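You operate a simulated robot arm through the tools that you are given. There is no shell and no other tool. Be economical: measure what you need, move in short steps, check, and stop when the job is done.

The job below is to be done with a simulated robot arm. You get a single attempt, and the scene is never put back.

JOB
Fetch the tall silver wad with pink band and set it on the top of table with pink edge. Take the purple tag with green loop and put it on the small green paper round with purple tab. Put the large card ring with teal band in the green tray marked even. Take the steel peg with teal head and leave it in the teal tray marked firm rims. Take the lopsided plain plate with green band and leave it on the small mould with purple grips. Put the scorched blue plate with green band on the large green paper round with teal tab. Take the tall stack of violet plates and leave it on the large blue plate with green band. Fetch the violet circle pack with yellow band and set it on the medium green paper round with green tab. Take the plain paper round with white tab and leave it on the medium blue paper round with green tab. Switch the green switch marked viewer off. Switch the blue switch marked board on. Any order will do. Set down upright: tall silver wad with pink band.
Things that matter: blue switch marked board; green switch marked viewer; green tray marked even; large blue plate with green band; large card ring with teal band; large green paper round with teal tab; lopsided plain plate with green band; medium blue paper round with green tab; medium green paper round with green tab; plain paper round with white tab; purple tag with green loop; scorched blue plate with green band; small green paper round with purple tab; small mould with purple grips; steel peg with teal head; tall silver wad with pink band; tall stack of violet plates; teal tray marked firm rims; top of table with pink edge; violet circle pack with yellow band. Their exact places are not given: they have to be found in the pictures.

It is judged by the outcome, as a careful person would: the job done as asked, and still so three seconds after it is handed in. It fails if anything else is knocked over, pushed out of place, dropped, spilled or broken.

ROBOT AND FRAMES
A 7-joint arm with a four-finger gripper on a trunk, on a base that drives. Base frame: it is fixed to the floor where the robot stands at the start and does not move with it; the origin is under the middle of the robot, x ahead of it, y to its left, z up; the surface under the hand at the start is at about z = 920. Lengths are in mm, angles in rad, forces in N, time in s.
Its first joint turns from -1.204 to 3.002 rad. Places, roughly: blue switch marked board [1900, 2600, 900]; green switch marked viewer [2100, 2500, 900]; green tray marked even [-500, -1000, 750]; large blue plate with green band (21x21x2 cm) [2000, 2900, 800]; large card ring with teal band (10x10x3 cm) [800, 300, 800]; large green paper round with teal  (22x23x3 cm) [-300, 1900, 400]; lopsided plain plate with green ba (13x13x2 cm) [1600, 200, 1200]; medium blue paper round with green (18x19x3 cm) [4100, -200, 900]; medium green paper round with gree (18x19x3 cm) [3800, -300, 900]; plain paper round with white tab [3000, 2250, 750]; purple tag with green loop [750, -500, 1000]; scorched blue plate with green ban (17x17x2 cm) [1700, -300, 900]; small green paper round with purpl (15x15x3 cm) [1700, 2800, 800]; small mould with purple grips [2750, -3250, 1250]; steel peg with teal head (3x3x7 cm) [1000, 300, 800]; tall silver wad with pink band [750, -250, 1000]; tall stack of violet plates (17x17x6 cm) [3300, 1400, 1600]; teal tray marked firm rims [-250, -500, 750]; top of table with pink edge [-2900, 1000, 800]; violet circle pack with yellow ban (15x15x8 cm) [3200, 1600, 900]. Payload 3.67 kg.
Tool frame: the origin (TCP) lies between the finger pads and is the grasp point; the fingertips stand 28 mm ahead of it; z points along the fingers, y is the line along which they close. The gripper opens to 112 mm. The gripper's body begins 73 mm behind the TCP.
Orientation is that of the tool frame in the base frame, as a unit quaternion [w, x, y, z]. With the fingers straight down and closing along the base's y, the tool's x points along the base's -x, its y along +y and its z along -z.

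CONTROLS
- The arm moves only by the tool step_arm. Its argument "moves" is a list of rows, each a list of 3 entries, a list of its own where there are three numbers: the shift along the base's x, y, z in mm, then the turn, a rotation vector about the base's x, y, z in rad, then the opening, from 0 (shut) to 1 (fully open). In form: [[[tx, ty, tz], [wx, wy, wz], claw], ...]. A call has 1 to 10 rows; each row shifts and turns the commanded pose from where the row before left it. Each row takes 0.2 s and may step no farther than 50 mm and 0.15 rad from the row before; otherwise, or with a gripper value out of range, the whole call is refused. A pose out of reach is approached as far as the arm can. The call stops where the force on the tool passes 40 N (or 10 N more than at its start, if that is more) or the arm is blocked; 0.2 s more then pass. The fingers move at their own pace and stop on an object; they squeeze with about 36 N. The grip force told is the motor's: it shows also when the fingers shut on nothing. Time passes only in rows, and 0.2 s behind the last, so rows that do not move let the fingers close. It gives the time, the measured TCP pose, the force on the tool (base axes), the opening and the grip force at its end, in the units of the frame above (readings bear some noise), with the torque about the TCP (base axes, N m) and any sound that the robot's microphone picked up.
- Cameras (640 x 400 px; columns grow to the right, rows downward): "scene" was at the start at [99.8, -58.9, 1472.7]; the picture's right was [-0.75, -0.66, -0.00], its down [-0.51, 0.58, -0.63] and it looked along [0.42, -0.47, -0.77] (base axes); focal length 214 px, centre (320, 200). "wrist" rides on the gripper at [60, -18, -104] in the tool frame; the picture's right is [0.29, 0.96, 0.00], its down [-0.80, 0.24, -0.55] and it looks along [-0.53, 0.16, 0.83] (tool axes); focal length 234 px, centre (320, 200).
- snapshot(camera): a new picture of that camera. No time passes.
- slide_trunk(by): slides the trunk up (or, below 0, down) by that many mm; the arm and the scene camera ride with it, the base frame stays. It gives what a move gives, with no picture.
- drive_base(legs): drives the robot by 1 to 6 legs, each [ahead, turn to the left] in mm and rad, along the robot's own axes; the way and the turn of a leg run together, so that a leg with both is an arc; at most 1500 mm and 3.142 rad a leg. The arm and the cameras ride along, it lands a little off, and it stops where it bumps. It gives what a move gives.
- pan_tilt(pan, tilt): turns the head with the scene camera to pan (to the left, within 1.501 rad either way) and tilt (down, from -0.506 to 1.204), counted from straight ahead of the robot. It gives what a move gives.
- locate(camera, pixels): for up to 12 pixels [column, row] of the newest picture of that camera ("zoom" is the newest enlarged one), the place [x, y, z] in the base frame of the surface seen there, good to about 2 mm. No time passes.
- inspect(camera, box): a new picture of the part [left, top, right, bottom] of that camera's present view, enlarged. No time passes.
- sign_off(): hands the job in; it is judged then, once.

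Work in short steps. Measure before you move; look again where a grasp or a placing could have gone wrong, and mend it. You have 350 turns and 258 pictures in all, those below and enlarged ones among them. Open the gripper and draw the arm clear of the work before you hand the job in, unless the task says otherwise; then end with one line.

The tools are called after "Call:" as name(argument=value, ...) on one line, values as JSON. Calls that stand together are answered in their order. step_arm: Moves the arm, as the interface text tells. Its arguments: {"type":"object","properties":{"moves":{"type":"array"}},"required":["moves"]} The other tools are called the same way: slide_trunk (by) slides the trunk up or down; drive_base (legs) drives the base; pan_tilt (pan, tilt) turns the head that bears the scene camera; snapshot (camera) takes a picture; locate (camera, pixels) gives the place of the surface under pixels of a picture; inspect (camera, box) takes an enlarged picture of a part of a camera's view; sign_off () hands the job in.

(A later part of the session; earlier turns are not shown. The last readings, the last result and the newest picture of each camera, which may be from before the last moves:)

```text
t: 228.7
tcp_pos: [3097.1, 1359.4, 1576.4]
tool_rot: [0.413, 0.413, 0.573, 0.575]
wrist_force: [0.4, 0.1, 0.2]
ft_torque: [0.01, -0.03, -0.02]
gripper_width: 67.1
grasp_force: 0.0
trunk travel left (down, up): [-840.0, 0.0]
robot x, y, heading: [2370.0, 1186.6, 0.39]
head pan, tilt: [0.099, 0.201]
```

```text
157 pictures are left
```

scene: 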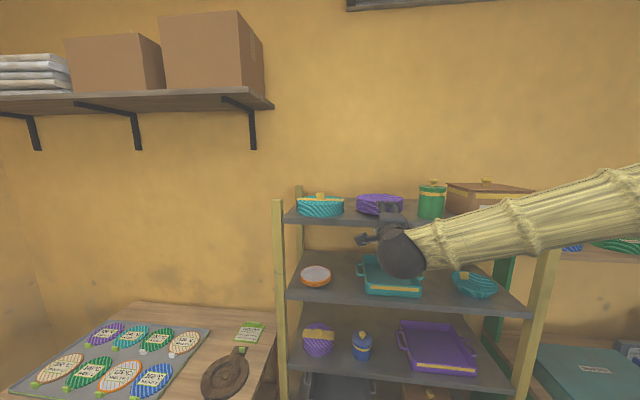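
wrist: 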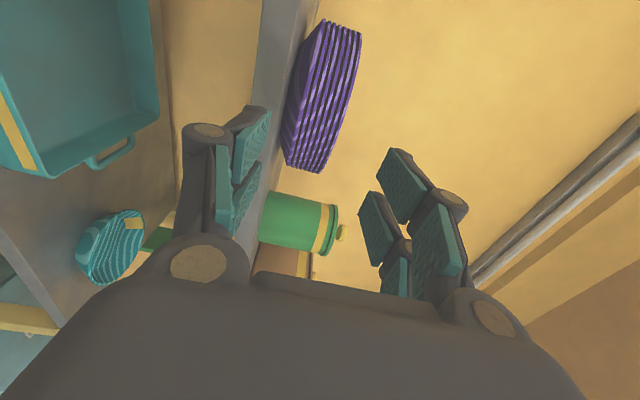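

Call:
inspect(camera="wrist", box=[230, 0, 390, 190])

Call:
locate(camera="zoom", pixels=[[185, 300], [160, 310], [300, 200], [185, 200], [345, 70], [260, 360], [330, 230], [150, 250], [215, 130], [270, 60]])

```text
2.11 times, centred on (310, 95) of wrist
```

zoom: 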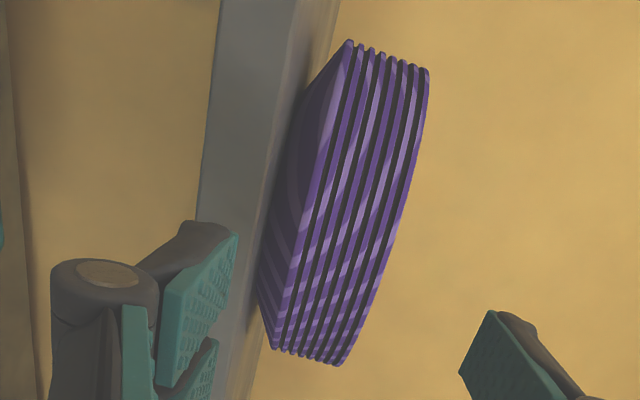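

```text
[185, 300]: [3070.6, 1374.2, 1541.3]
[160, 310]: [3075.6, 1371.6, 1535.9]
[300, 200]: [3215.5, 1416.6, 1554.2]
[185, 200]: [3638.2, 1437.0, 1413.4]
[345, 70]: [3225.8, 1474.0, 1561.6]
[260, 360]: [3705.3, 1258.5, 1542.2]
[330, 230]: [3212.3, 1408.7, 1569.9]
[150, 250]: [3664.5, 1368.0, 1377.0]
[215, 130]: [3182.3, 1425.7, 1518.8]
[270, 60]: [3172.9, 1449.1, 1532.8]
```

Stack centre ≈ (3293,1425), R≈83. I'll tilt the tool 30° downward along the plate walls and approach along that slope; pre-approach at radius 182, z 1640.

Call:
step_arm(moves=[[[6, 2, 16], [-0.042, 0.123, 0], 0.5], [[6, 2, 16], [-0.042, 0.123, 0], 0.43], [[6, 2, 16], [-0.042, 0.123, 0], 0.43], [[6, 2, 16], [-0.042, 0.123, 0], 0.43], [[0, 0, 0], [0, 0, 0], 0.43]])

Call:
snapshot(camera="wrist")

Call:
inspect(camera="scene", box=[280, 160, 480, 285])

```text
t: 229.9
tcp_pos: [3121.9, 1364.8, 1643.3]
tool_rot: [0.295, 0.503, 0.703, 0.406]
wrist_force: [-0.2, 0.1, 0.4]
ft_torque: [0.0, 0.02, 0.01]
gripper_width: 48.2
grasp_force: 0.1
trunk travel left (down, up): [-840.0, 0.0]
robot x, y, heading: [2371.3, 1183.1, 0.39]
head pan, tilt: [0.099, 0.201]
```

```text
155 pictures are left
```

wrist: 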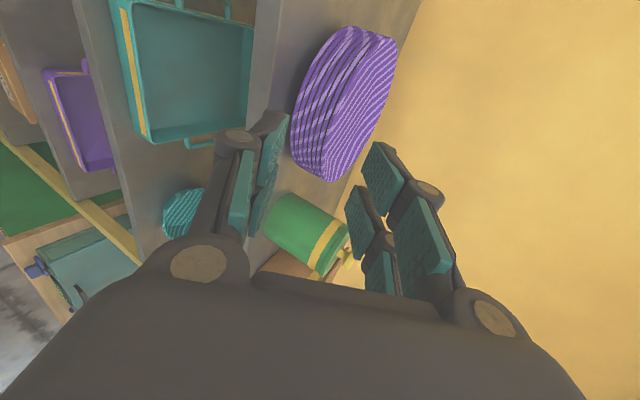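

```text
3.20 times, centred on (380, 222) of scene
```

zoom: 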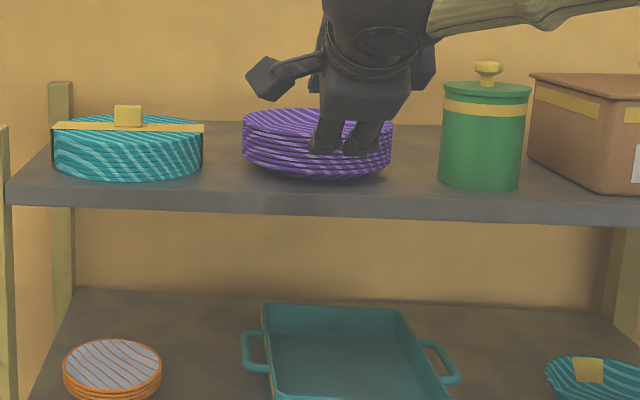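

Measure the stack's top profile in the wrist view.

Call:
inspect(camera="wrist", box=[270, 10, 430, 200])

Call:
locate(camera="zoom", pixels=[[225, 200], [245, 200], [270, 200], [300, 200], [330, 200], [210, 200], [190, 200], [170, 200], [150, 200], [175, 255], [110, 250], [240, 60]])

```text
2.11 times, centred on (350, 105) of wrist
```

zoom: 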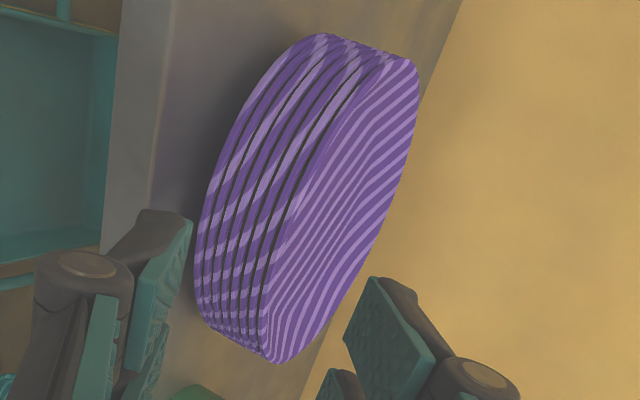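

```text
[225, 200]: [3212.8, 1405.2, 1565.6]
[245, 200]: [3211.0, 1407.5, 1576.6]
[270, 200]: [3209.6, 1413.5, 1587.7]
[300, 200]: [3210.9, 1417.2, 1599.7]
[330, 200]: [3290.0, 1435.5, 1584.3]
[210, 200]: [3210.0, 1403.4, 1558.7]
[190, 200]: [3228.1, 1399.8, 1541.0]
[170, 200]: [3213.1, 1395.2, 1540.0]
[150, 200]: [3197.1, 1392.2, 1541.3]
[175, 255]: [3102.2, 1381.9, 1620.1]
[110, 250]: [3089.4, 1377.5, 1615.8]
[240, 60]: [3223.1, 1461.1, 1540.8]
```

Rim spans z 1558–1600, dish centre 1584. Advance along the slope most of the way, then check.

Call:
step_arm(moves=[[[22, 8, -14.5], [0, 0, 0], 0.43], [[22, 8, -14.5], [0, 0, 0], 0.43], [[20, 7.5, -13], [0, 0, 0], 0.43]])

Call:
snapshot(camera="wrist")

Call:
inspect(camera="scene", box=[340, 170, 440, 232])

```text
t: 230.7
tcp_pos: [3185.8, 1389.3, 1602.5]
tool_rot: [0.294, 0.504, 0.703, 0.406]
wrist_force: [0.4, 1.0, -0.2]
ft_torque: [0.02, 0.01, -0.01]
gripper_width: 48.1
grasp_force: 0.1
trunk travel left (down, up): [-840.0, 0.0]
robot x, y, heading: [2371.7, 1186.7, 0.395]
head pan, tilt: [0.099, 0.201]
```

```text
152 pictures are left
```

wrist: 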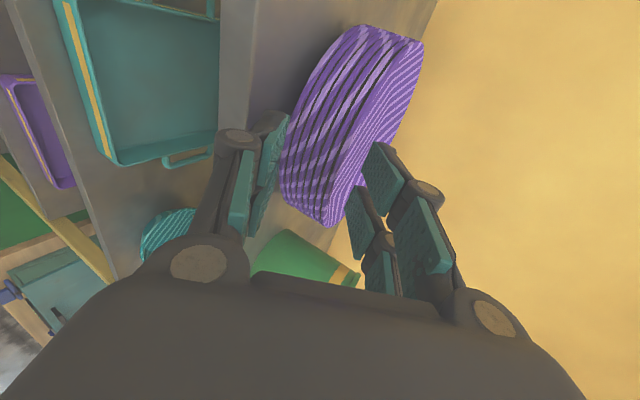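

```text
6.40 times, centred on (390, 201) of scene
```

zoom: 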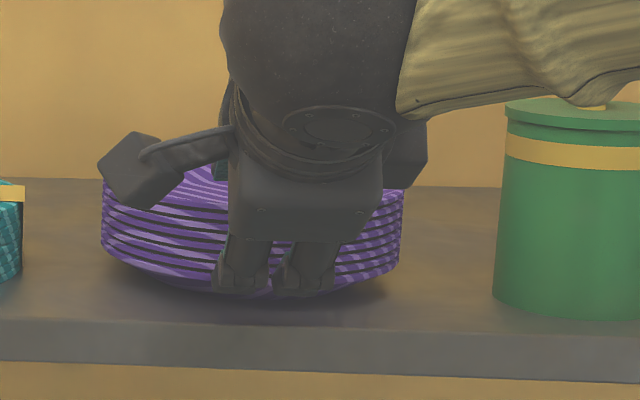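

Well aligned; advance the last 31 mm along the slope.

Call:
step_arm(moves=[[[12, 4, -8], [0, 0, 0], 0.43], [[11, 4, -8], [0, 0, 0], 0.43]])

Call:
snapshot(camera="wrist")

```text
t: 231.3
tcp_pos: [3209.3, 1398.1, 1585.3]
tool_rot: [0.294, 0.504, 0.703, 0.406]
wrist_force: [0.2, 0.4, 0.4]
ft_torque: [0.01, 0.05, 0.01]
gripper_width: 48.2
grasp_force: 0.0
trunk travel left (down, up): [-840.0, 0.0]
robot x, y, heading: [2376.3, 1186.3, 0.39]
head pan, tilt: [0.099, 0.201]
```

```text
150 pictures are left
```

wrist: 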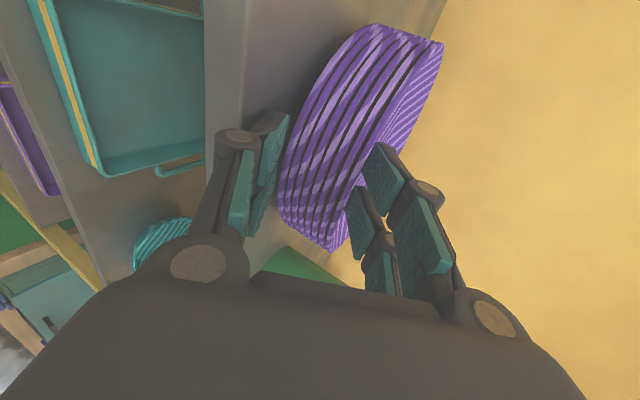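

No contact yet. Nudge 6 mm inwards horizontally and close.

Call:
step_arm(moves=[[[5.7, 1.9, 0], [0, 0, 0], 0.43], [[0, 0, 0], [0, 0, 0], 0.2], [[0, 0, 0], [0, 0, 0], 0], [[0, 0, 0], [0, 0, 0], 0]])

Call:
snapshot(camera="wrist")

```text
t: 232.3
tcp_pos: [3215.4, 1399.7, 1584.7]
tool_rot: [0.294, 0.503, 0.704, 0.407]
wrist_force: [0.4, -0.5, -0.6]
ft_torque: [-0.08, 0.13, -0.01]
gripper_width: 36.3
grasp_force: 35.9
trunk travel left (down, up): [-840.0, 0.0]
robot x, y, heading: [2371.3, 1188.8, 0.395]
head pan, tilt: [0.099, 0.201]
```

```text
149 pictures are left
```

wrist: 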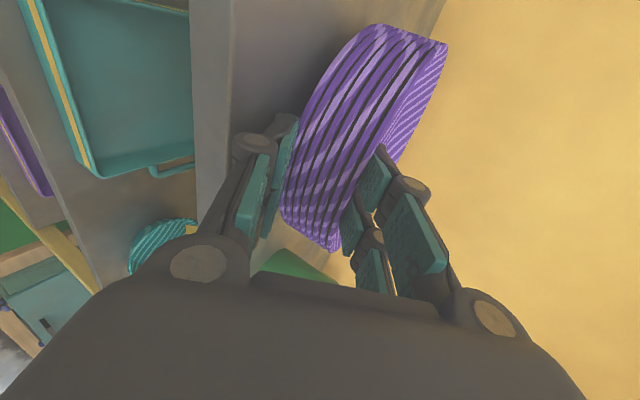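

Gripped at 36 mm. Lift slowly and check.

Call:
step_arm(moves=[[[0, 0, 8], [0, 0, 0], 0], [[0, 0, 10], [0, 0, 0], 0], [[0, 0, 12], [0, 0, 0], 0]])

Call:
snapshot(camera="wrist")

Call:
inspect(camera="scene", box=[340, 170, 440, 232])

```text
t: 233.1
tcp_pos: [3213.7, 1398.5, 1619.0]
tool_rot: [0.296, 0.503, 0.702, 0.407]
wrist_force: [-0.8, 0.8, -2.7]
ft_torque: [-0.1, 0.15, 0.0]
gripper_width: 36.4
grasp_force: 36.3
trunk travel left (down, up): [-840.0, 0.0]
robot x, y, heading: [2373.2, 1184.9, 0.391]
head pan, tilt: [0.099, 0.201]
```

```text
148 pictures are left
```

wrist: 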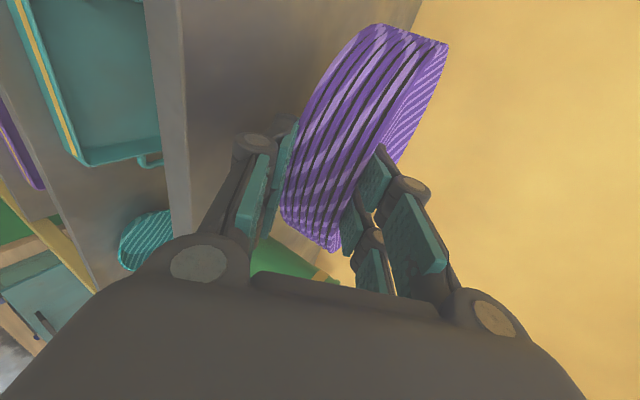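

```text
6.40 times, centred on (390, 201) of scene
```

zoom: 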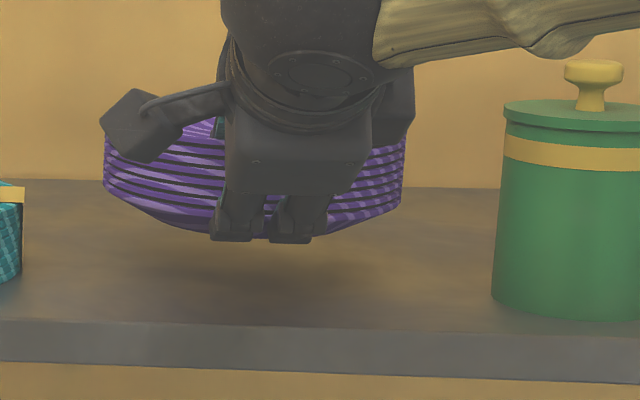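

The stack is firmly held and level. Back out, turn left, and drive to the bench with the large blue plate.

Call:
drive_base(legs=[[-350, 0], [0, 0.98], [1120, 0], [0, 0.5]])

Call:
pan_tilt(pan=0.0, tilt=0.7)

Call:
snapshot(camera="scene")

```text
t: 244.6
tcp_pos: [2098.5, 3016.3, 1615.7]
tool_rot: [-0.062, -0.112, 0.857, 0.5]
wrist_force: [-1.0, 0.3, -2.6]
ft_torque: [-0.14, -0.02, 0.02]
gripper_width: 35.6
grasp_force: 36.5
trunk travel left (down, up): [-840.0, 0.0]
robot x, y, heading: [2254.3, 2164.3, 1.895]
head pan, tilt: [0.099, 0.201]
```

```text
t: 245.6
tcp_pos: [2098.9, 3015.5, 1616.9]
tool_rot: [-0.063, -0.112, 0.857, 0.499]
wrist_force: [0.2, 0.5, -1.0]
ft_torque: [-0.16, -0.03, 0.05]
gripper_width: 35.3
grasp_force: 35.9
trunk travel left (down, up): [-840.0, 0.0]
robot x, y, heading: [2255.8, 2160.2, 1.894]
head pan, tilt: [0.0, 0.7]
```

```text
146 pictures are left
```

scene: 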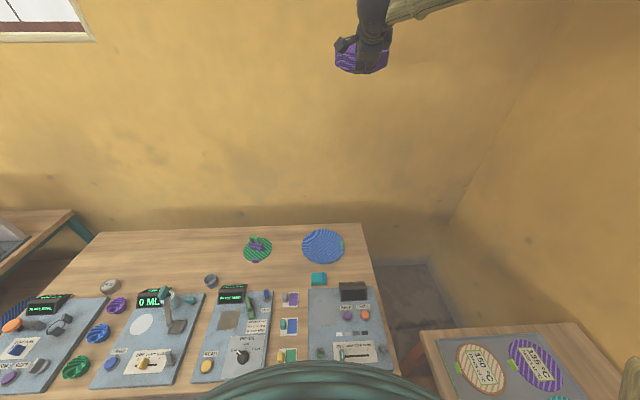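

Locate the blue plate rim points.

Call:
inspect(camera="scene", box=[280, 215, 370, 275])

Call:
locate(camera="zoom", pixels=[[300, 222], [165, 222], [440, 222], [300, 110], [300, 335], [300, 160], [300, 285], [220, 222], [390, 222], [440, 195], [500, 300], [300, 60]])

```text
6.67 times, centred on (325, 245) of scene
```

zoom: 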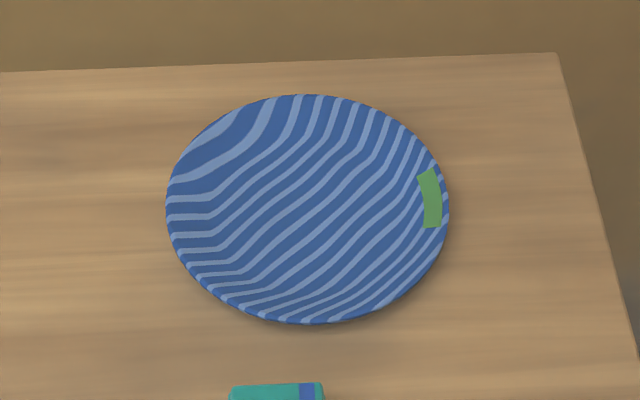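

```text
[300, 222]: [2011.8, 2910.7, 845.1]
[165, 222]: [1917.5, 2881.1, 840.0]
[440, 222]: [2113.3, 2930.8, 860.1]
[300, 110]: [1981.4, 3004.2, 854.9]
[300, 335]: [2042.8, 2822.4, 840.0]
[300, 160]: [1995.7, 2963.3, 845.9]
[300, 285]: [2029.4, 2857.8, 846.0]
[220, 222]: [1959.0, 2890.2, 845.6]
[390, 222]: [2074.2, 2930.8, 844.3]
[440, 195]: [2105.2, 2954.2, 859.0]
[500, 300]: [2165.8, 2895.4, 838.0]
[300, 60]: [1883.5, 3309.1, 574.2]
```

Check the teal box in front of the plate: its location and height.

Call:
inspect(camera="scene", box=[280, 225, 400, 300])

Call:
locate(camera="zoom", pixels=[[172, 258], [240, 256], [170, 300], [245, 298], [205, 275], [205, 305], [360, 300], [440, 300], [400, 310], [400, 340]])

```text
5.33 times, centred on (340, 262) of scene
```

zoom: 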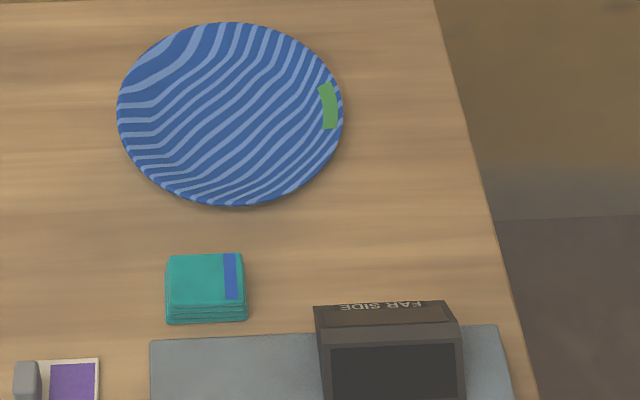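

```text
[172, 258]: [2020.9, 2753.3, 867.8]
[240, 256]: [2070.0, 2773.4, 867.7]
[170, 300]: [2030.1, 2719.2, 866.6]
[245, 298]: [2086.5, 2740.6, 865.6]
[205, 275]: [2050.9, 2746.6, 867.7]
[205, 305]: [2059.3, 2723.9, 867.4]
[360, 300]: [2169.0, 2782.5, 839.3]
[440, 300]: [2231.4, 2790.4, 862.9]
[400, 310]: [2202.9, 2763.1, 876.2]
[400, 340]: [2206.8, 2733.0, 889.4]
```

The teal box sits right under my hand's approach, so I rotate the tool heading by −0.6 to come in to its left, and centre over the plate at height.

Call:
step_arm(moves=[[[-22.4, -34.2, -10], [0, 0, -0.12], 0], [[-22.4, -34.2, -10], [0, 0, -0.12], 0], [[-22.4, -34.2, -20], [0, 0, -0.12], 0], [[-22.4, -34.2, -20], [0, 0, -0.12], 0], [[-22.4, -34.2, -20], [0, 0, -0.12], 0], [[0, 0, -45], [0, 0, 0], 0], [[0, 0, -45], [0, 0, 0], 0], [[0, 0, -45], [0, 0, 0], 0]])

```text
t: 247.4
tcp_pos: [1984.3, 2843.8, 1401.5]
tool_rot: [0.09, 0.147, 0.852, 0.494]
wrist_force: [-1.0, 0.5, -1.5]
ft_torque: [-0.12, 0.05, -0.01]
gripper_width: 35.3
grasp_force: 36.1
trunk travel left (down, up): [-840.0, 0.0]
robot x, y, heading: [2254.9, 2157.4, 1.896]
head pan, tilt: [0.0, 0.7]
```

Lower the trunk 250, then the arm in steps, and check.

Call:
slide_trunk(by=-250)

Call:
step_arm(moves=[[[0, 0, -45], [0, 0, 0], 0], [[0, 0, -45], [0, 0, 0], 0], [[0, 0, -45], [0, 0, 0], 0], [[0, 0, -40], [0, 0, 0], 0]])

Call:
snapshot(camera="scene")

Call:
snapshot(camera="wrist")

```text
t: 249.9
tcp_pos: [1985.1, 2842.5, 1153.6]
tool_rot: [0.088, 0.147, 0.852, 0.495]
wrist_force: [-0.3, 0.0, -2.0]
ft_torque: [-0.14, 0.04, -0.02]
gripper_width: 35.1
grasp_force: 36.0
trunk travel left (down, up): [-590.0, 250.0]
robot x, y, heading: [2253.2, 2163.9, 1.892]
head pan, tilt: [0.0, 0.7]
```

```text
t: 250.9
tcp_pos: [1985.0, 2844.0, 974.8]
tool_rot: [0.088, 0.147, 0.852, 0.495]
wrist_force: [-0.4, 0.4, -1.3]
ft_torque: [-0.15, 0.03, 0.0]
gripper_width: 35.3
grasp_force: 36.3
trunk travel left (down, up): [-590.0, 250.0]
robot x, y, heading: [2251.2, 2160.3, 1.892]
head pan, tilt: [0.0, 0.7]
```

```text
143 pictures are left
```

scene: 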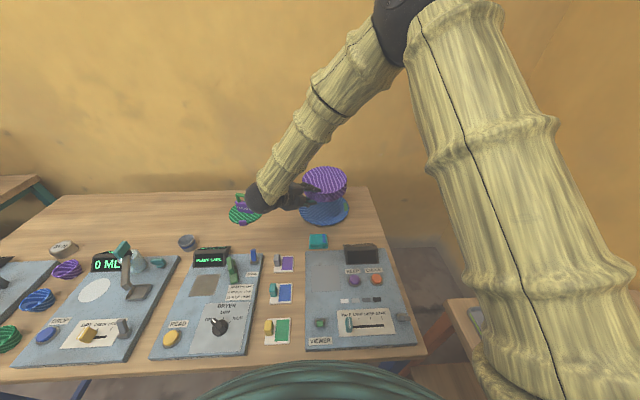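

```text
142 pictures are left
```

wrist: 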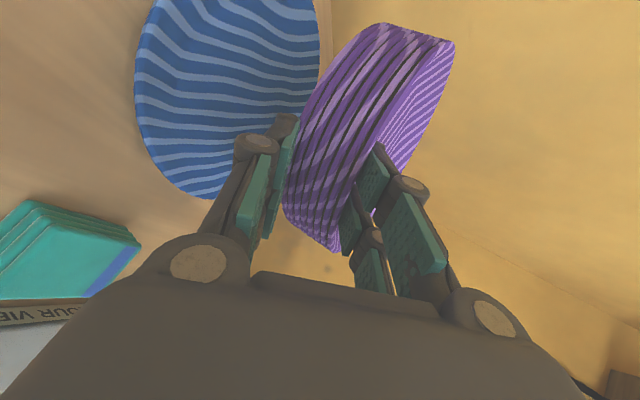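

Verify the stack's horizontal centre relative to the plate.

Call:
inspect(camera="scene", box=[270, 150, 370, 240])

Call:
locate(camera="zoom", pixels=[[250, 120], [345, 85], [490, 130], [350, 185], [420, 165], [350, 250], [310, 330], [450, 320], [390, 340], [490, 275]])

```text
4.44 times, centred on (320, 195) of scene
```

zoom: 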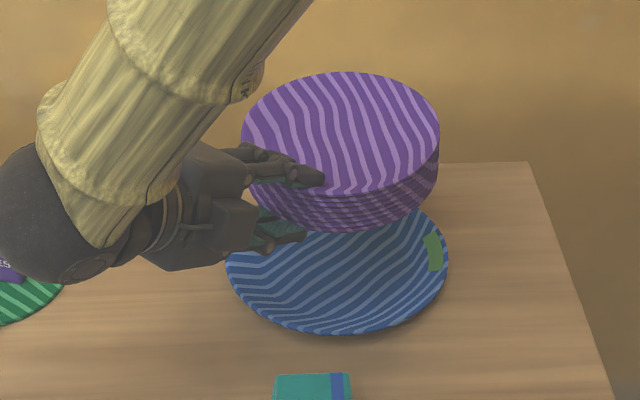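

```text
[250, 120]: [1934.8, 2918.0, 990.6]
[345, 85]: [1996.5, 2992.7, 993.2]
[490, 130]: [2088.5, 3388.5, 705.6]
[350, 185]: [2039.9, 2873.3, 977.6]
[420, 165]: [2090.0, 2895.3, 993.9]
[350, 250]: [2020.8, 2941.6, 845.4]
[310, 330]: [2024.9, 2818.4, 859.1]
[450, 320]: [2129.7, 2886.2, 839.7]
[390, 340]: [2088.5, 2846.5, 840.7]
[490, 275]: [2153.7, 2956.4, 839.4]
```

Centres agree to ~6 mm. Descend to the plate.

Call:
step_arm(moves=[[[-1, 5, -35], [0, 0, 0], 0], [[0, 0, -30], [0, 0, 0], 0], [[0, 0, -10], [0, 0, 0], 0], [[0, 0, -4], [0, 0, 0], 0]])

Call:
inspect(camera="scene", box=[270, 170, 370, 250])

```text
t: 251.9
tcp_pos: [1983.7, 2848.2, 899.7]
tool_rot: [0.088, 0.146, 0.852, 0.495]
wrist_force: [-0.9, 0.8, -1.8]
ft_torque: [-0.14, 0.02, 0.0]
gripper_width: 34.9
grasp_force: 36.2
trunk travel left (down, up): [-590.0, 250.0]
robot x, y, heading: [2252.8, 2162.7, 1.898]
head pan, tilt: [0.0, 0.7]
```

```text
5.00 times, centred on (320, 210) of scene
```

zoom: 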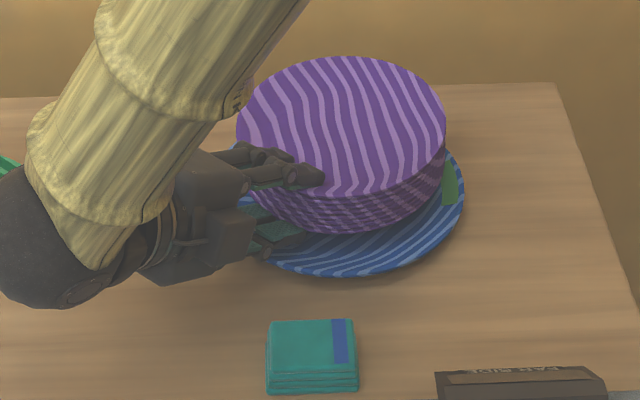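

Call:
step_arm(moves=[[[0, 0, -3], [0, 0, 0], 0], [[0, 0, -3], [0, 0, 0], 0], [[0, 0, -2], [0, 0, 0], 0]])

Call:
inspect(camera="wrist", box=[100, 0, 480, 260])

```text
t: 252.8
tcp_pos: [1984.3, 2847.2, 891.9]
tool_rot: [0.088, 0.147, 0.851, 0.496]
wrist_force: [1.1, -0.8, -1.3]
ft_torque: [-0.14, 0.06, -0.03]
gripper_width: 35.2
grasp_force: 35.8
trunk travel left (down, up): [-590.0, 250.0]
robot x, y, heading: [2255.5, 2158.9, 1.894]
head pan, tilt: [0.0, 0.7]
```

```text
1.54 times, centred on (290, 130) of wrist
```

zoom: 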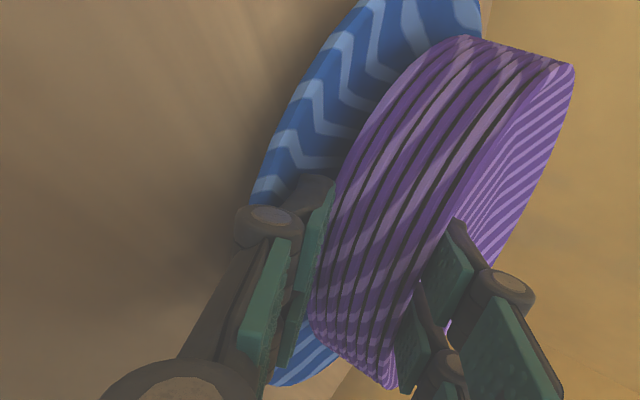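

Call:
step_arm(moves=[[[0, 0, -2], [0, 0, 0], 0], [[0, 0, -1.5], [0, 0, 0], 0]])

```text
t: 253.3
tcp_pos: [1984.8, 2848.1, 889.7]
tool_rot: [0.088, 0.146, 0.851, 0.496]
wrist_force: [0.6, 0.8, 4.3]
ft_torque: [-0.05, 0.04, -0.02]
gripper_width: 35.1
grasp_force: 35.3
trunk travel left (down, up): [-590.0, 250.0]
robot x, y, heading: [2254.5, 2159.5, 1.9]
head pan, tilt: [0.0, 0.7]
```

Contact (+6 N). Open while shifting so that the lower finger stays still, then withdraw along the slope.

Call:
step_arm(moves=[[[0.4, 1.2, 2.1], [0, 0, 0], 0.36], [[0.4, 1.2, 2.1], [0, 0, 0], 0.41], [[0, 0, 0], [0, 0, 0], 0.41]])

Call:
step_arm(moves=[[[-2.8, -8.2, 5], [0, 0, 0], 0.41], [[-2.8, -8.2, 5], [0, 0, 0], 0.41], [[-5.6, -16.4, 10], [0, 0, 0], 0.41]])

Call:
snapshot(camera="wrist")

Call:
inspect(camera="scene", box=[270, 170, 370, 250])

```text
t: 254.2
tcp_pos: [1984.4, 2849.5, 891.4]
tool_rot: [0.088, 0.147, 0.852, 0.495]
wrist_force: [0.9, 1.8, 3.7]
ft_torque: [0.0, 0.06, -0.06]
gripper_width: 43.7
grasp_force: 0.1
trunk travel left (down, up): [-590.0, 250.0]
robot x, y, heading: [2254.9, 2161.8, 1.895]
head pan, tilt: [0.0, 0.7]
```

```text
t: 254.9
tcp_pos: [1970.6, 2815.7, 911.1]
tool_rot: [0.089, 0.147, 0.851, 0.496]
wrist_force: [-0.1, 0.7, 0.5]
ft_torque: [-0.01, -0.02, -0.03]
gripper_width: 46.1
grasp_force: 0.1
trunk travel left (down, up): [-590.0, 250.0]
robot x, y, heading: [2253.6, 2159.7, 1.894]
head pan, tilt: [0.0, 0.7]
```

```text
138 pictures are left
```

wrist: 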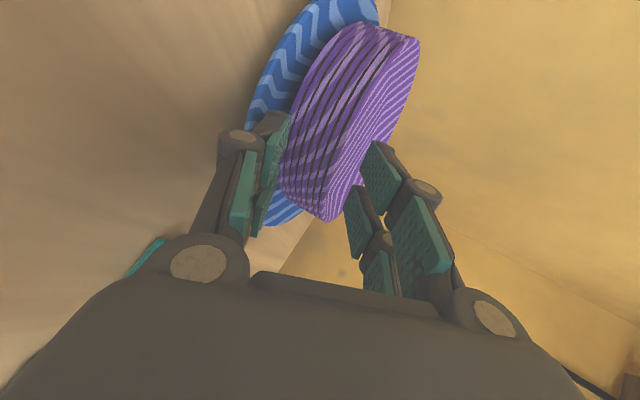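

```text
5.00 times, centred on (320, 210) of scene
```

zoom: 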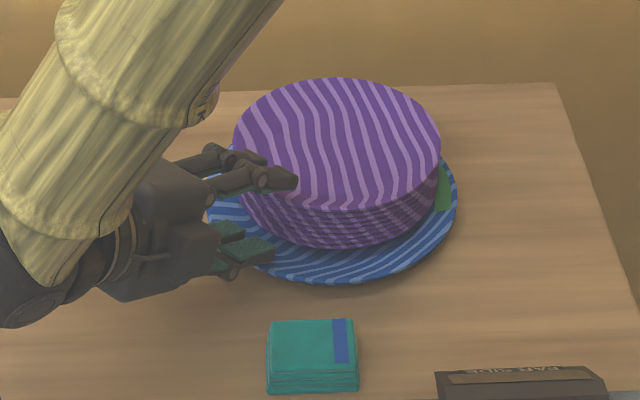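

Stack seated on the plate. Withdraw further and up.

Call:
step_arm(moves=[[[-8, -23, 18], [0, 0, 0], 0.41], [[-8, -23, 30], [0, 0, 0], 0.41], [[-5, -15, 40], [0, 0, 0], 0.41], [[0, 0, 50], [0, 0, 0], 0.41], [[0, 0, 50], [0, 0, 0], 0.41]])

Call:
snapshot(camera="scene")

```text
t: 256.1
tcp_pos: [1953.8, 2754.5, 1098.6]
tool_rot: [0.088, 0.146, 0.851, 0.496]
wrist_force: [-0.1, 0.4, -0.1]
ft_torque: [0.0, -0.01, 0.0]
gripper_width: 45.6
grasp_force: 0.1
trunk travel left (down, up): [-590.0, 250.0]
robot x, y, heading: [2253.0, 2159.4, 1.891]
head pan, tilt: [0.0, 0.7]
```

```text
136 pictures are left
```

scene: 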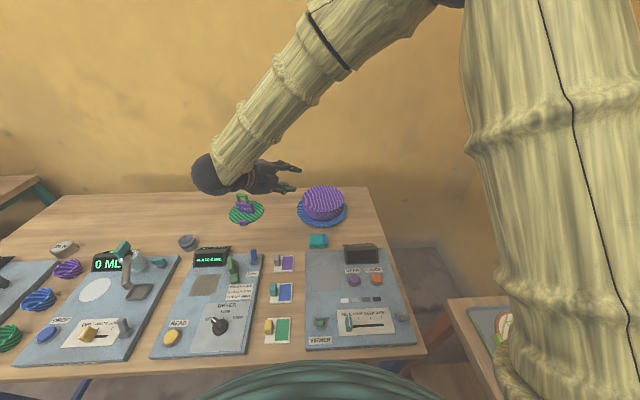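

Next is the violet pack on the rack. Back off from the bench, then roll the tool 90° so the fingers close horizontally.

Call:
drive_base(legs=[[-450, 0]])

Call:
step_arm(moves=[[[0, 0, 0], [0.0401, 0.117, -0.0714], 0.5], [[0, 0, 0], [0.0401, 0.117, -0.0714], 0.5], [[0, 0, 0], [0.0401, 0.117, -0.0714], 0.5], [[0, 0, 0], [0.0401, 0.117, -0.0714], 0.5], [[0, 0, 0], [0.0401, 0.117, -0.0714], 0.5], [[0, 0, 0], [0.0401, 0.117, -0.0714], 0.5], [[0, 0, 0], [0.0401, 0.117, -0.0714], 0.5], [[0, 0, 0], [0.0401, 0.117, -0.0714], 0.5], [[0, 0, 0], [0.0401, 0.117, -0.0714], 0.5], [[0, 0, 0], [0.0401, 0.117, -0.0714], 0.5]])

Call:
drive_base(legs=[[0, -1.0], [0, -1.0]])

Call:
pan_tilt(pan=0.4, tilt=0.4)

Call:
snapshot(camera="scene")

```text
t: 258.9
tcp_pos: [2099.8, 2312.7, 1098.7]
tool_rot: [0.088, 0.145, 0.852, 0.495]
wrist_force: [0.0, 0.0, 0.1]
ft_torque: [0.0, -0.01, 0.01]
gripper_width: 46.0
grasp_force: 0.0
trunk travel left (down, up): [-590.0, 250.0]
robot x, y, heading: [2403.8, 1719.1, 1.897]
head pan, tilt: [0.0, 0.7]
```

```text
t: 261.1
tcp_pos: [2098.4, 2313.7, 1098.2]
tool_rot: [-0.256, 0.671, 0.552, 0.424]
wrist_force: [-0.7, 0.2, 0.2]
ft_torque: [0.03, -0.01, -0.03]
gripper_width: 55.9
grasp_force: 0.0
trunk travel left (down, up): [-590.0, 250.0]
robot x, y, heading: [2403.1, 1720.3, 1.9]
head pan, tilt: [0.0, 0.7]
```

```text
t: 266.4
tcp_pos: [3064.6, 1791.7, 1098.3]
tool_rot: [0.204, 0.835, -0.241, 0.45]
wrist_force: [-1.5, 2.1, 0.7]
ft_torque: [-0.1, -0.06, -0.05]
gripper_width: 56.9
grasp_force: 0.0
trunk travel left (down, up): [-590.0, 250.0]
robot x, y, heading: [2403.1, 1719.4, -0.047]
head pan, tilt: [0.0, 0.7]
stopped in leg 2: the force on the tool passed its limit at 57 N (the readings are from after the stop); the commanded pose is now the measured one
```

```text
t: 267.3
tcp_pos: [3063.4, 1792.3, 1097.4]
tool_rot: [0.204, 0.836, -0.24, 0.45]
wrist_force: [-1.6, 2.8, 1.2]
ft_torque: [-0.1, 0.04, -0.08]
gripper_width: 57.2
grasp_force: 0.1
trunk travel left (down, up): [-590.0, 250.0]
robot x, y, heading: [2405.8, 1721.4, -0.041]
head pan, tilt: [0.4, 0.4]
```

```text
135 pictures are left
```

scene: 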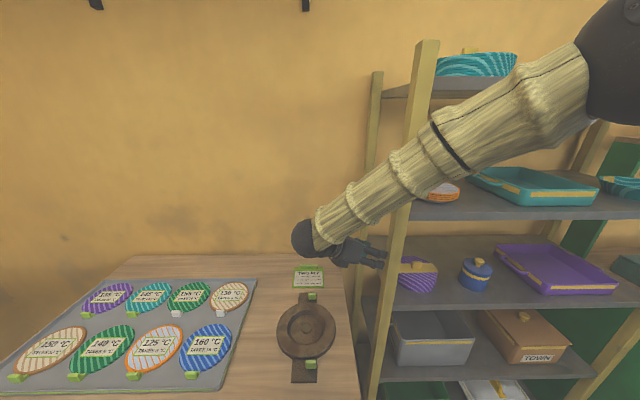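

The hand touched the rack post during the turn. Turn back left at once, then back away and check.

Call:
drive_base(legs=[[0, 0.3], [-300, 0]])

Call:
pan_tilt(pan=-0.1, tilt=0.4)

Call:
snapshot(camera="scene")

```text
t: 270.3
tcp_pos: [2713.3, 1904.0, 1098.9]
tool_rot: [0.135, 0.863, -0.114, 0.474]
wrist_force: [-0.1, -0.8, 0.1]
ft_torque: [0.0, -0.04, 0.02]
gripper_width: 56.2
grasp_force: 0.1
trunk travel left (down, up): [-590.0, 250.0]
robot x, y, heading: [2103.8, 1645.1, 0.254]
head pan, tilt: [0.4, 0.4]
```

```text
t: 271.2
tcp_pos: [2714.8, 1904.4, 1097.1]
tool_rot: [0.135, 0.862, -0.114, 0.475]
wrist_force: [1.0, -0.3, 0.1]
ft_torque: [-0.01, 0.02, 0.0]
gripper_width: 56.0
grasp_force: 0.0
trunk travel left (down, up): [-590.0, 250.0]
robot x, y, heading: [2100.1, 1645.5, 0.254]
head pan, tilt: [-0.099, 0.4]
```

```text
134 pictures are left
```

scene: 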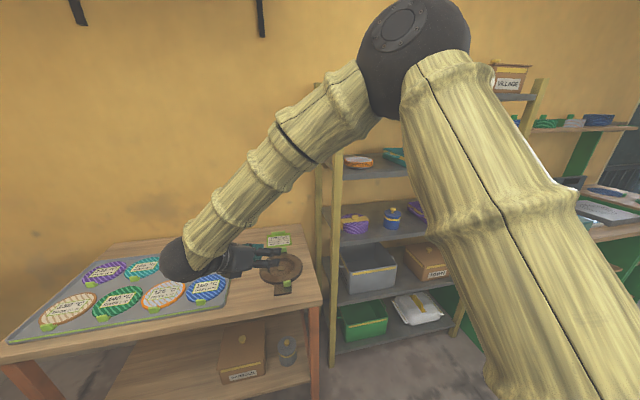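

All in place. Zoom on the violet pack and locate it.

Call:
inspect(camera="scene", box=[310, 140, 430, 260])

Call:
locate(camera="zoom", pixels=[[177, 250], [178, 262], [178, 275], [215, 275], [180, 300], [135, 275], [190, 340], [110, 350], [110, 100], [230, 200], [280, 245]])

```text
3.33 times, centred on (370, 200) of scene
```

zoom: 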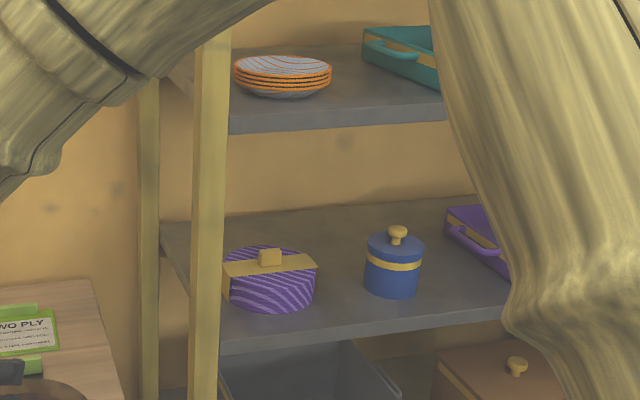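

```text
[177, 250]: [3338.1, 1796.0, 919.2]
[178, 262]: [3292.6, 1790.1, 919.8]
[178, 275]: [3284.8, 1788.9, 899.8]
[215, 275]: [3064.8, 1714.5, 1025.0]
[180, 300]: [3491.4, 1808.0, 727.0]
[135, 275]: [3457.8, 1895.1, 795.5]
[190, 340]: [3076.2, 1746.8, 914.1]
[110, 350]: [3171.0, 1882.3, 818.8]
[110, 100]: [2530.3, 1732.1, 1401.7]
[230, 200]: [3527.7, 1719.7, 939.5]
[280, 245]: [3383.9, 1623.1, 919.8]
```

Reposition further from the rack (u≈2600) facing it, then re-measure.

Call:
drive_base(legs=[[0, -1.3], [414, 0], [0, 1.375]])

Call:
pan_tilt(pan=0.1, tilt=0.3)

Call:
snapshot(camera="scene")

```text
t: 280.5
tcp_pos: [2893.3, 1587.3, 1097.8]
tool_rot: [0.118, 0.865, -0.084, 0.48]
wrist_force: [-0.2, 0.5, 0.4]
ft_torque: [0.03, -0.02, 0.02]
gripper_width: 56.0
grasp_force: 0.0
trunk travel left (down, up): [-590.0, 250.0]
robot x, y, heading: [2299.7, 1282.5, 0.323]
head pan, tilt: [-0.099, 0.4]
```

```text
t: 281.2
tcp_pos: [2893.4, 1587.1, 1098.5]
tool_rot: [0.119, 0.865, -0.084, 0.48]
wrist_force: [0.0, -0.3, -0.6]
ft_torque: [-0.02, 0.07, 0.0]
gripper_width: 56.0
grasp_force: 0.0
trunk travel left (down, up): [-590.0, 250.0]
robot x, y, heading: [2301.9, 1283.2, 0.322]
head pan, tilt: [0.099, 0.3]
```

```text
132 pictures are left
```

scene: 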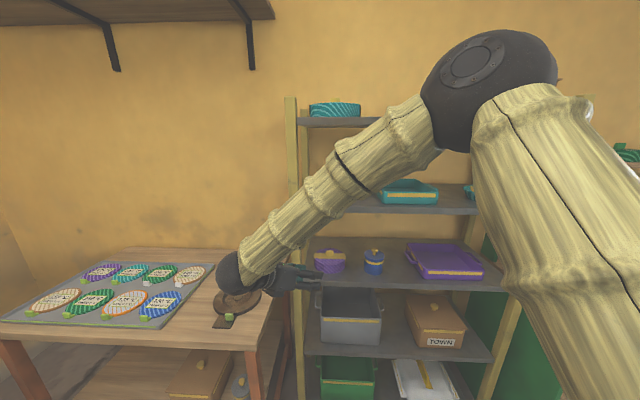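

Rotate the tool heading to align with the rack, and zoom to locate the pack's yellow block.

Call:
step_arm(moves=[[[3, -10, 0], [0.0274, -0.0028, 0.1232], 0.5], [[3, -10, 0], [0.0274, -0.0028, 0.1232], 0.5], [[3, -10, 0], [0.0274, -0.0028, 0.1232], 0.5], [[3, -10, 0], [0.0274, -0.0028, 0.1232], 0.5], [[3, -10, 0], [0.0274, -0.0028, 0.1232], 0.5]])

Call:
inspect(camera="scene", box=[280, 220, 400, 300])

Call:
snapshot(camera="wrist")

```text
t: 282.4
tcp_pos: [2910.3, 1535.0, 1096.5]
tool_rot: [-0.093, 0.852, 0.15, 0.492]
wrist_force: [0.8, -0.5, 0.1]
ft_torque: [0.0, -0.02, 0.04]
gripper_width: 55.9
grasp_force: 0.2
trunk travel left (down, up): [-590.0, 250.0]
robot x, y, heading: [2301.0, 1282.0, 0.324]
head pan, tilt: [0.099, 0.3]
```

```text
5.00 times, centred on (340, 260) of scene
```

zoom: 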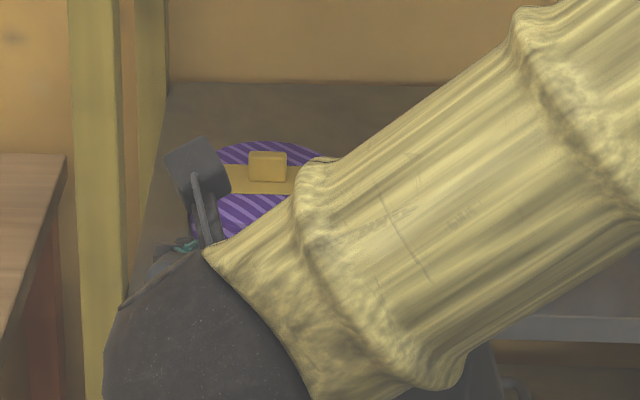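

```text
130 pictures are left
```

wrist: 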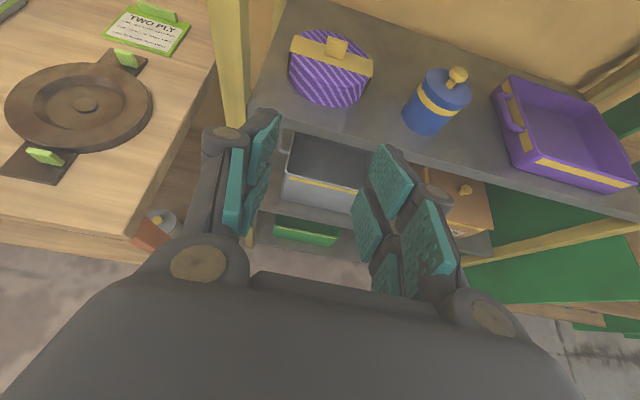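

Good view. Locate the yellow block and pack edges in the wrist view.

Call:
inspect(camera="wrist", box=[270, 15, 400, 125])

Call:
locate(camera="zoom", pixels=[[335, 115], [335, 135], [300, 130], [365, 125], [330, 155], [335, 195], [150, 160], [480, 250], [300, 400], [310, 420], [90, 280], [420, 150]])

```text
3.64 times, centred on (335, 70) of wrist
```

zoom: 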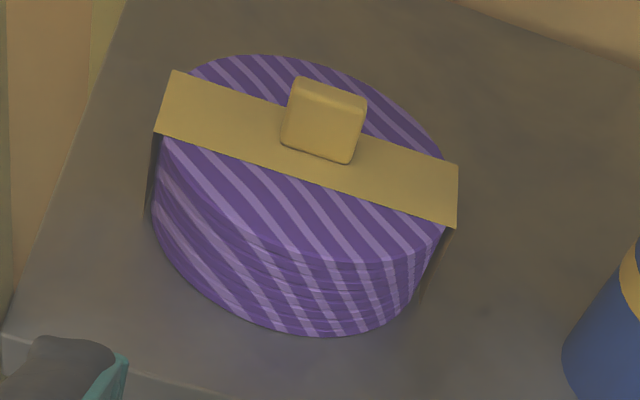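

```text
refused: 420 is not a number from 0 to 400
```

Call:
locate(camera="zoom", pixels=[[330, 90], [330, 130], [290, 115], [362, 125], [350, 155], [320, 180], [160, 100], [455, 195], [310, 260], [310, 330], [210, 380], [300, 80]])

```text
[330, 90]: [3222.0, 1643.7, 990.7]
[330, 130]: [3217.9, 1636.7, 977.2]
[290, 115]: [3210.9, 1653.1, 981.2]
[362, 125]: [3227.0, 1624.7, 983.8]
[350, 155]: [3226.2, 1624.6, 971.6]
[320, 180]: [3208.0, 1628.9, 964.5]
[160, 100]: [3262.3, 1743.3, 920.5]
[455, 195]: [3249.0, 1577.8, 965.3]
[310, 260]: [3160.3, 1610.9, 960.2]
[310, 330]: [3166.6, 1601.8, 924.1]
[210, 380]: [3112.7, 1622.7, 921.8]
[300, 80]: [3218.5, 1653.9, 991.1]
```

Block centre ≈ (3222,1642), top z≈991, pack top ≈964. Lower to z 1015 and drive forward 190 mm.

Call:
step_arm(moves=[[[0, 0, -40], [0, 0, 0], 0.6], [[0, 0, -40], [0, 0, 0], 0.6]])

Call:
drive_base(legs=[[190, 0]])

Call:
snapshot(camera="wrist")

```text
t: 283.0
tcp_pos: [2908.5, 1536.6, 1019.7]
tool_rot: [-0.091, 0.852, 0.15, 0.493]
wrist_force: [0.0, 0.0, 0.7]
ft_torque: [-0.02, 0.0, 0.01]
gripper_width: 67.1
grasp_force: 0.1
trunk travel left (down, up): [-590.0, 250.0]
robot x, y, heading: [2302.0, 1283.9, 0.321]
head pan, tilt: [0.099, 0.3]
```

```text
t: 284.6
tcp_pos: [3097.2, 1594.4, 1017.5]
tool_rot: [-0.09, 0.853, 0.147, 0.492]
wrist_force: [1.1, 0.9, 0.1]
ft_torque: [0.0, 0.02, 0.02]
gripper_width: 67.1
grasp_force: 0.0
trunk travel left (down, up): [-590.0, 250.0]
robot x, y, heading: [2484.2, 1345.4, 0.324]
head pan, tilt: [0.099, 0.3]
```

```text
128 pictures are left
```

wrist: 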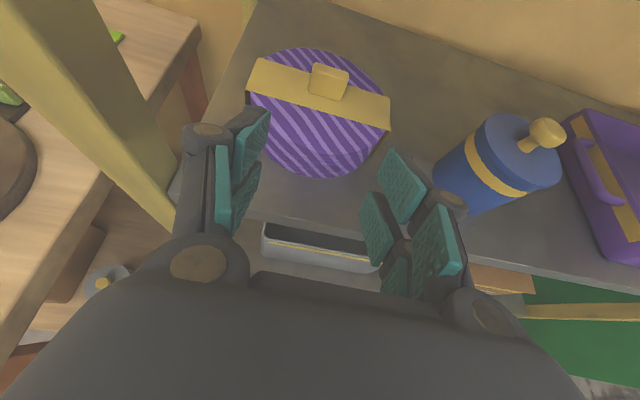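

Call:
locate(camera="wrist", pixels=[[330, 70], [326, 88], [314, 82], [345, 90], [330, 120], [165, 200]])

Call:
step_arm(moves=[[[34, 12.5, 0], [0, 0, 0], 0.6], [[34, 12.5, 0], [0, 0, 0], 0.6]])

Call:
snapshot(camera="wrist")

```text
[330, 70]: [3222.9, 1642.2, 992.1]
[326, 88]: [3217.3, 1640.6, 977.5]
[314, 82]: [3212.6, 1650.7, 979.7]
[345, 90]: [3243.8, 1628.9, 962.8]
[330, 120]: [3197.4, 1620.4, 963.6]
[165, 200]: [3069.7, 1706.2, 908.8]
```

```text
t: 285.2
tcp_pos: [3162.5, 1617.9, 1016.5]
tool_rot: [-0.09, 0.853, 0.147, 0.492]
wrist_force: [-0.2, -0.7, 0.4]
ft_torque: [-0.02, 0.02, 0.01]
gripper_width: 67.2
grasp_force: 0.0
trunk travel left (down, up): [-590.0, 250.0]
robot x, y, heading: [2490.0, 1345.4, 0.323]
head pan, tilt: [0.099, 0.3]
```

```text
127 pictures are left
```

wrist: 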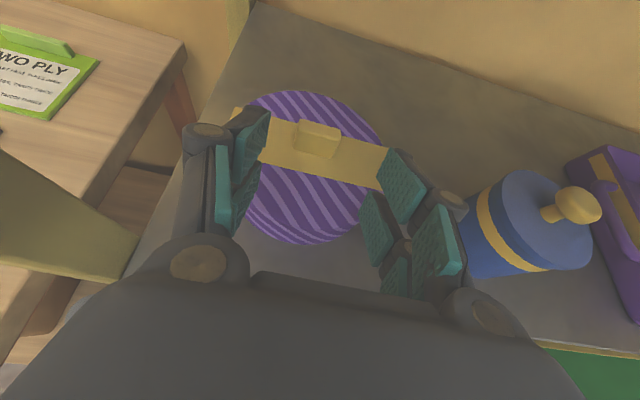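

Centred. Move forward 46 mm and descend to z≈992, then close.

Call:
step_arm(moves=[[[22, 8.5, 0], [0, 0, 0], 0.6], [[21.5, 8.5, -12], [0, 0, 0], 0.6], [[0, 0, -12], [0, 0, 0], 0.6]])

Call:
step_arm(moves=[[[0, 0, 0], [0, 0, 0], 0], [[0, 0, 0], [0, 0, 0], 0], [[0, 0, 0], [0, 0, 0], 0]])

Call:
snapshot(camera="wrist")

```text
t: 286.0
tcp_pos: [3208.9, 1634.5, 997.5]
tool_rot: [-0.091, 0.852, 0.147, 0.493]
wrist_force: [2.9, 1.6, 15.8]
ft_torque: [-0.44, -0.43, 0.05]
gripper_width: 67.7
grasp_force: 0.3
trunk travel left (down, up): [-590.0, 250.0]
robot x, y, heading: [2491.6, 1346.4, 0.317]
head pan, tilt: [0.099, 0.3]
```

```text
t: 286.8
tcp_pos: [3207.7, 1637.2, 999.6]
tool_rot: [-0.093, 0.851, 0.148, 0.496]
wrist_force: [-4.3, 0.9, 12.9]
ft_torque: [-0.14, -0.36, 0.13]
gripper_width: 33.3
grasp_force: 36.0
trunk travel left (down, up): [-590.0, 250.0]
robot x, y, heading: [2490.7, 1344.3, 0.323]
head pan, tilt: [0.099, 0.3]
stopped in row 3: the force on the tool passed its limit at 42 N (the readings are from after the stop); the commanded pose is now the measured one
```

```text
126 pictures are left
```

wrist: 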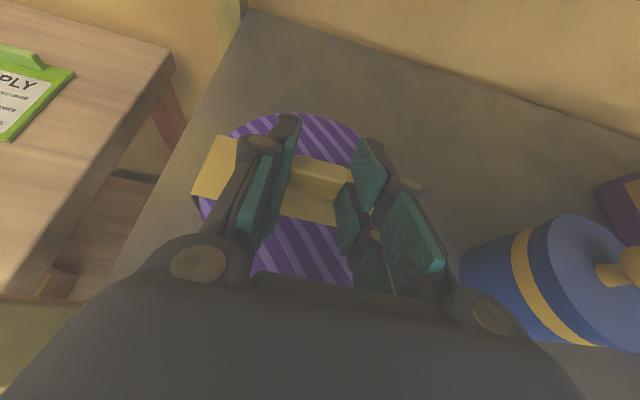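

Gripped at 33 mm. Lift slowly.

Call:
step_arm(moves=[[[0, 0, 10], [0, 0, 0], 0], [[0, 0, 12], [0, 0, 0], 0], [[0, 0, 12], [0, 0, 0], 0]])

Call:
snapshot(camera="wrist")

Call:
snapshot(camera="scene")

```text
t: 287.6
tcp_pos: [3209.7, 1637.7, 1031.1]
tool_rot: [-0.093, 0.852, 0.148, 0.494]
wrist_force: [-0.4, 0.5, -1.1]
ft_torque: [0.0, 0.03, -0.01]
gripper_width: 33.5
grasp_force: 35.8
trunk travel left (down, up): [-590.0, 250.0]
robot x, y, heading: [2488.2, 1343.5, 0.328]
head pan, tilt: [0.099, 0.3]
```

```text
125 pictures are left
```

wrist: 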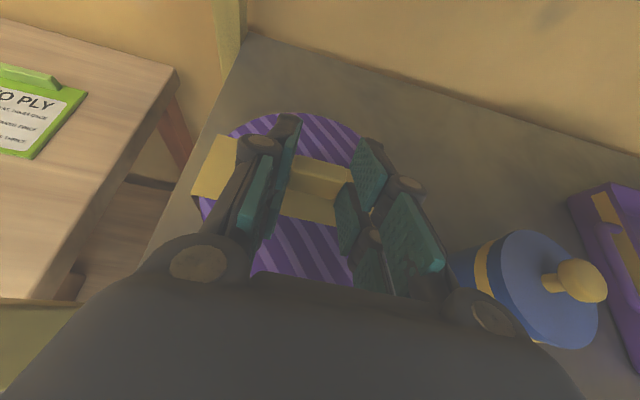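

```text
124 pictures are left
```

scene: 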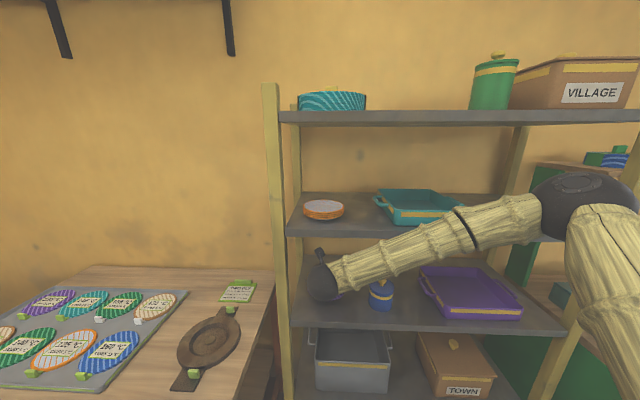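

Lifted level. Back straight out.

Call:
drive_base(legs=[[-400, 0]])

Call:
pan_tilt(pan=-0.9, tilt=0.35)

Call:
snapshot(camera="scene")

```text
t: 290.1
tcp_pos: [2833.4, 1517.1, 1031.9]
tool_rot: [-0.093, 0.851, 0.15, 0.494]
wrist_force: [-1.0, 0.0, -0.6]
ft_torque: [-0.01, 0.04, -0.03]
gripper_width: 33.2
grasp_force: 35.8
trunk travel left (down, up): [-590.0, 250.0]
robot x, y, heading: [2116.7, 1220.9, 0.327]
head pan, tilt: [0.099, 0.3]
```

```text
t: 291.3
tcp_pos: [2836.3, 1516.7, 1030.6]
tool_rot: [-0.094, 0.852, 0.15, 0.493]
wrist_force: [0.3, 0.3, -1.0]
ft_torque: [-0.05, 0.01, 0.04]
gripper_width: 33.2
grasp_force: 35.7
trunk travel left (down, up): [-590.0, 250.0]
robot x, y, heading: [2116.1, 1222.1, 0.321]
head pan, tilt: [-0.901, 0.351]
```

```text
123 pictures are left
```

scene: 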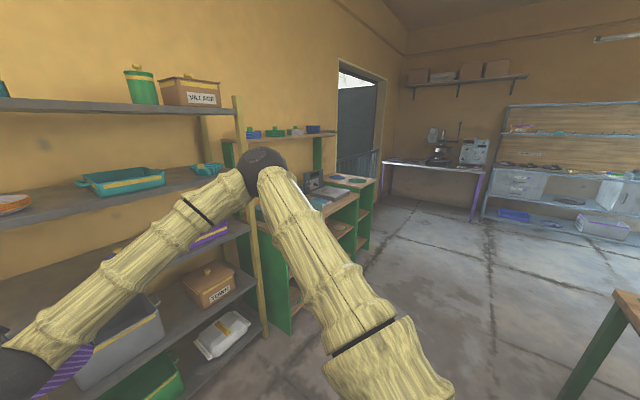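

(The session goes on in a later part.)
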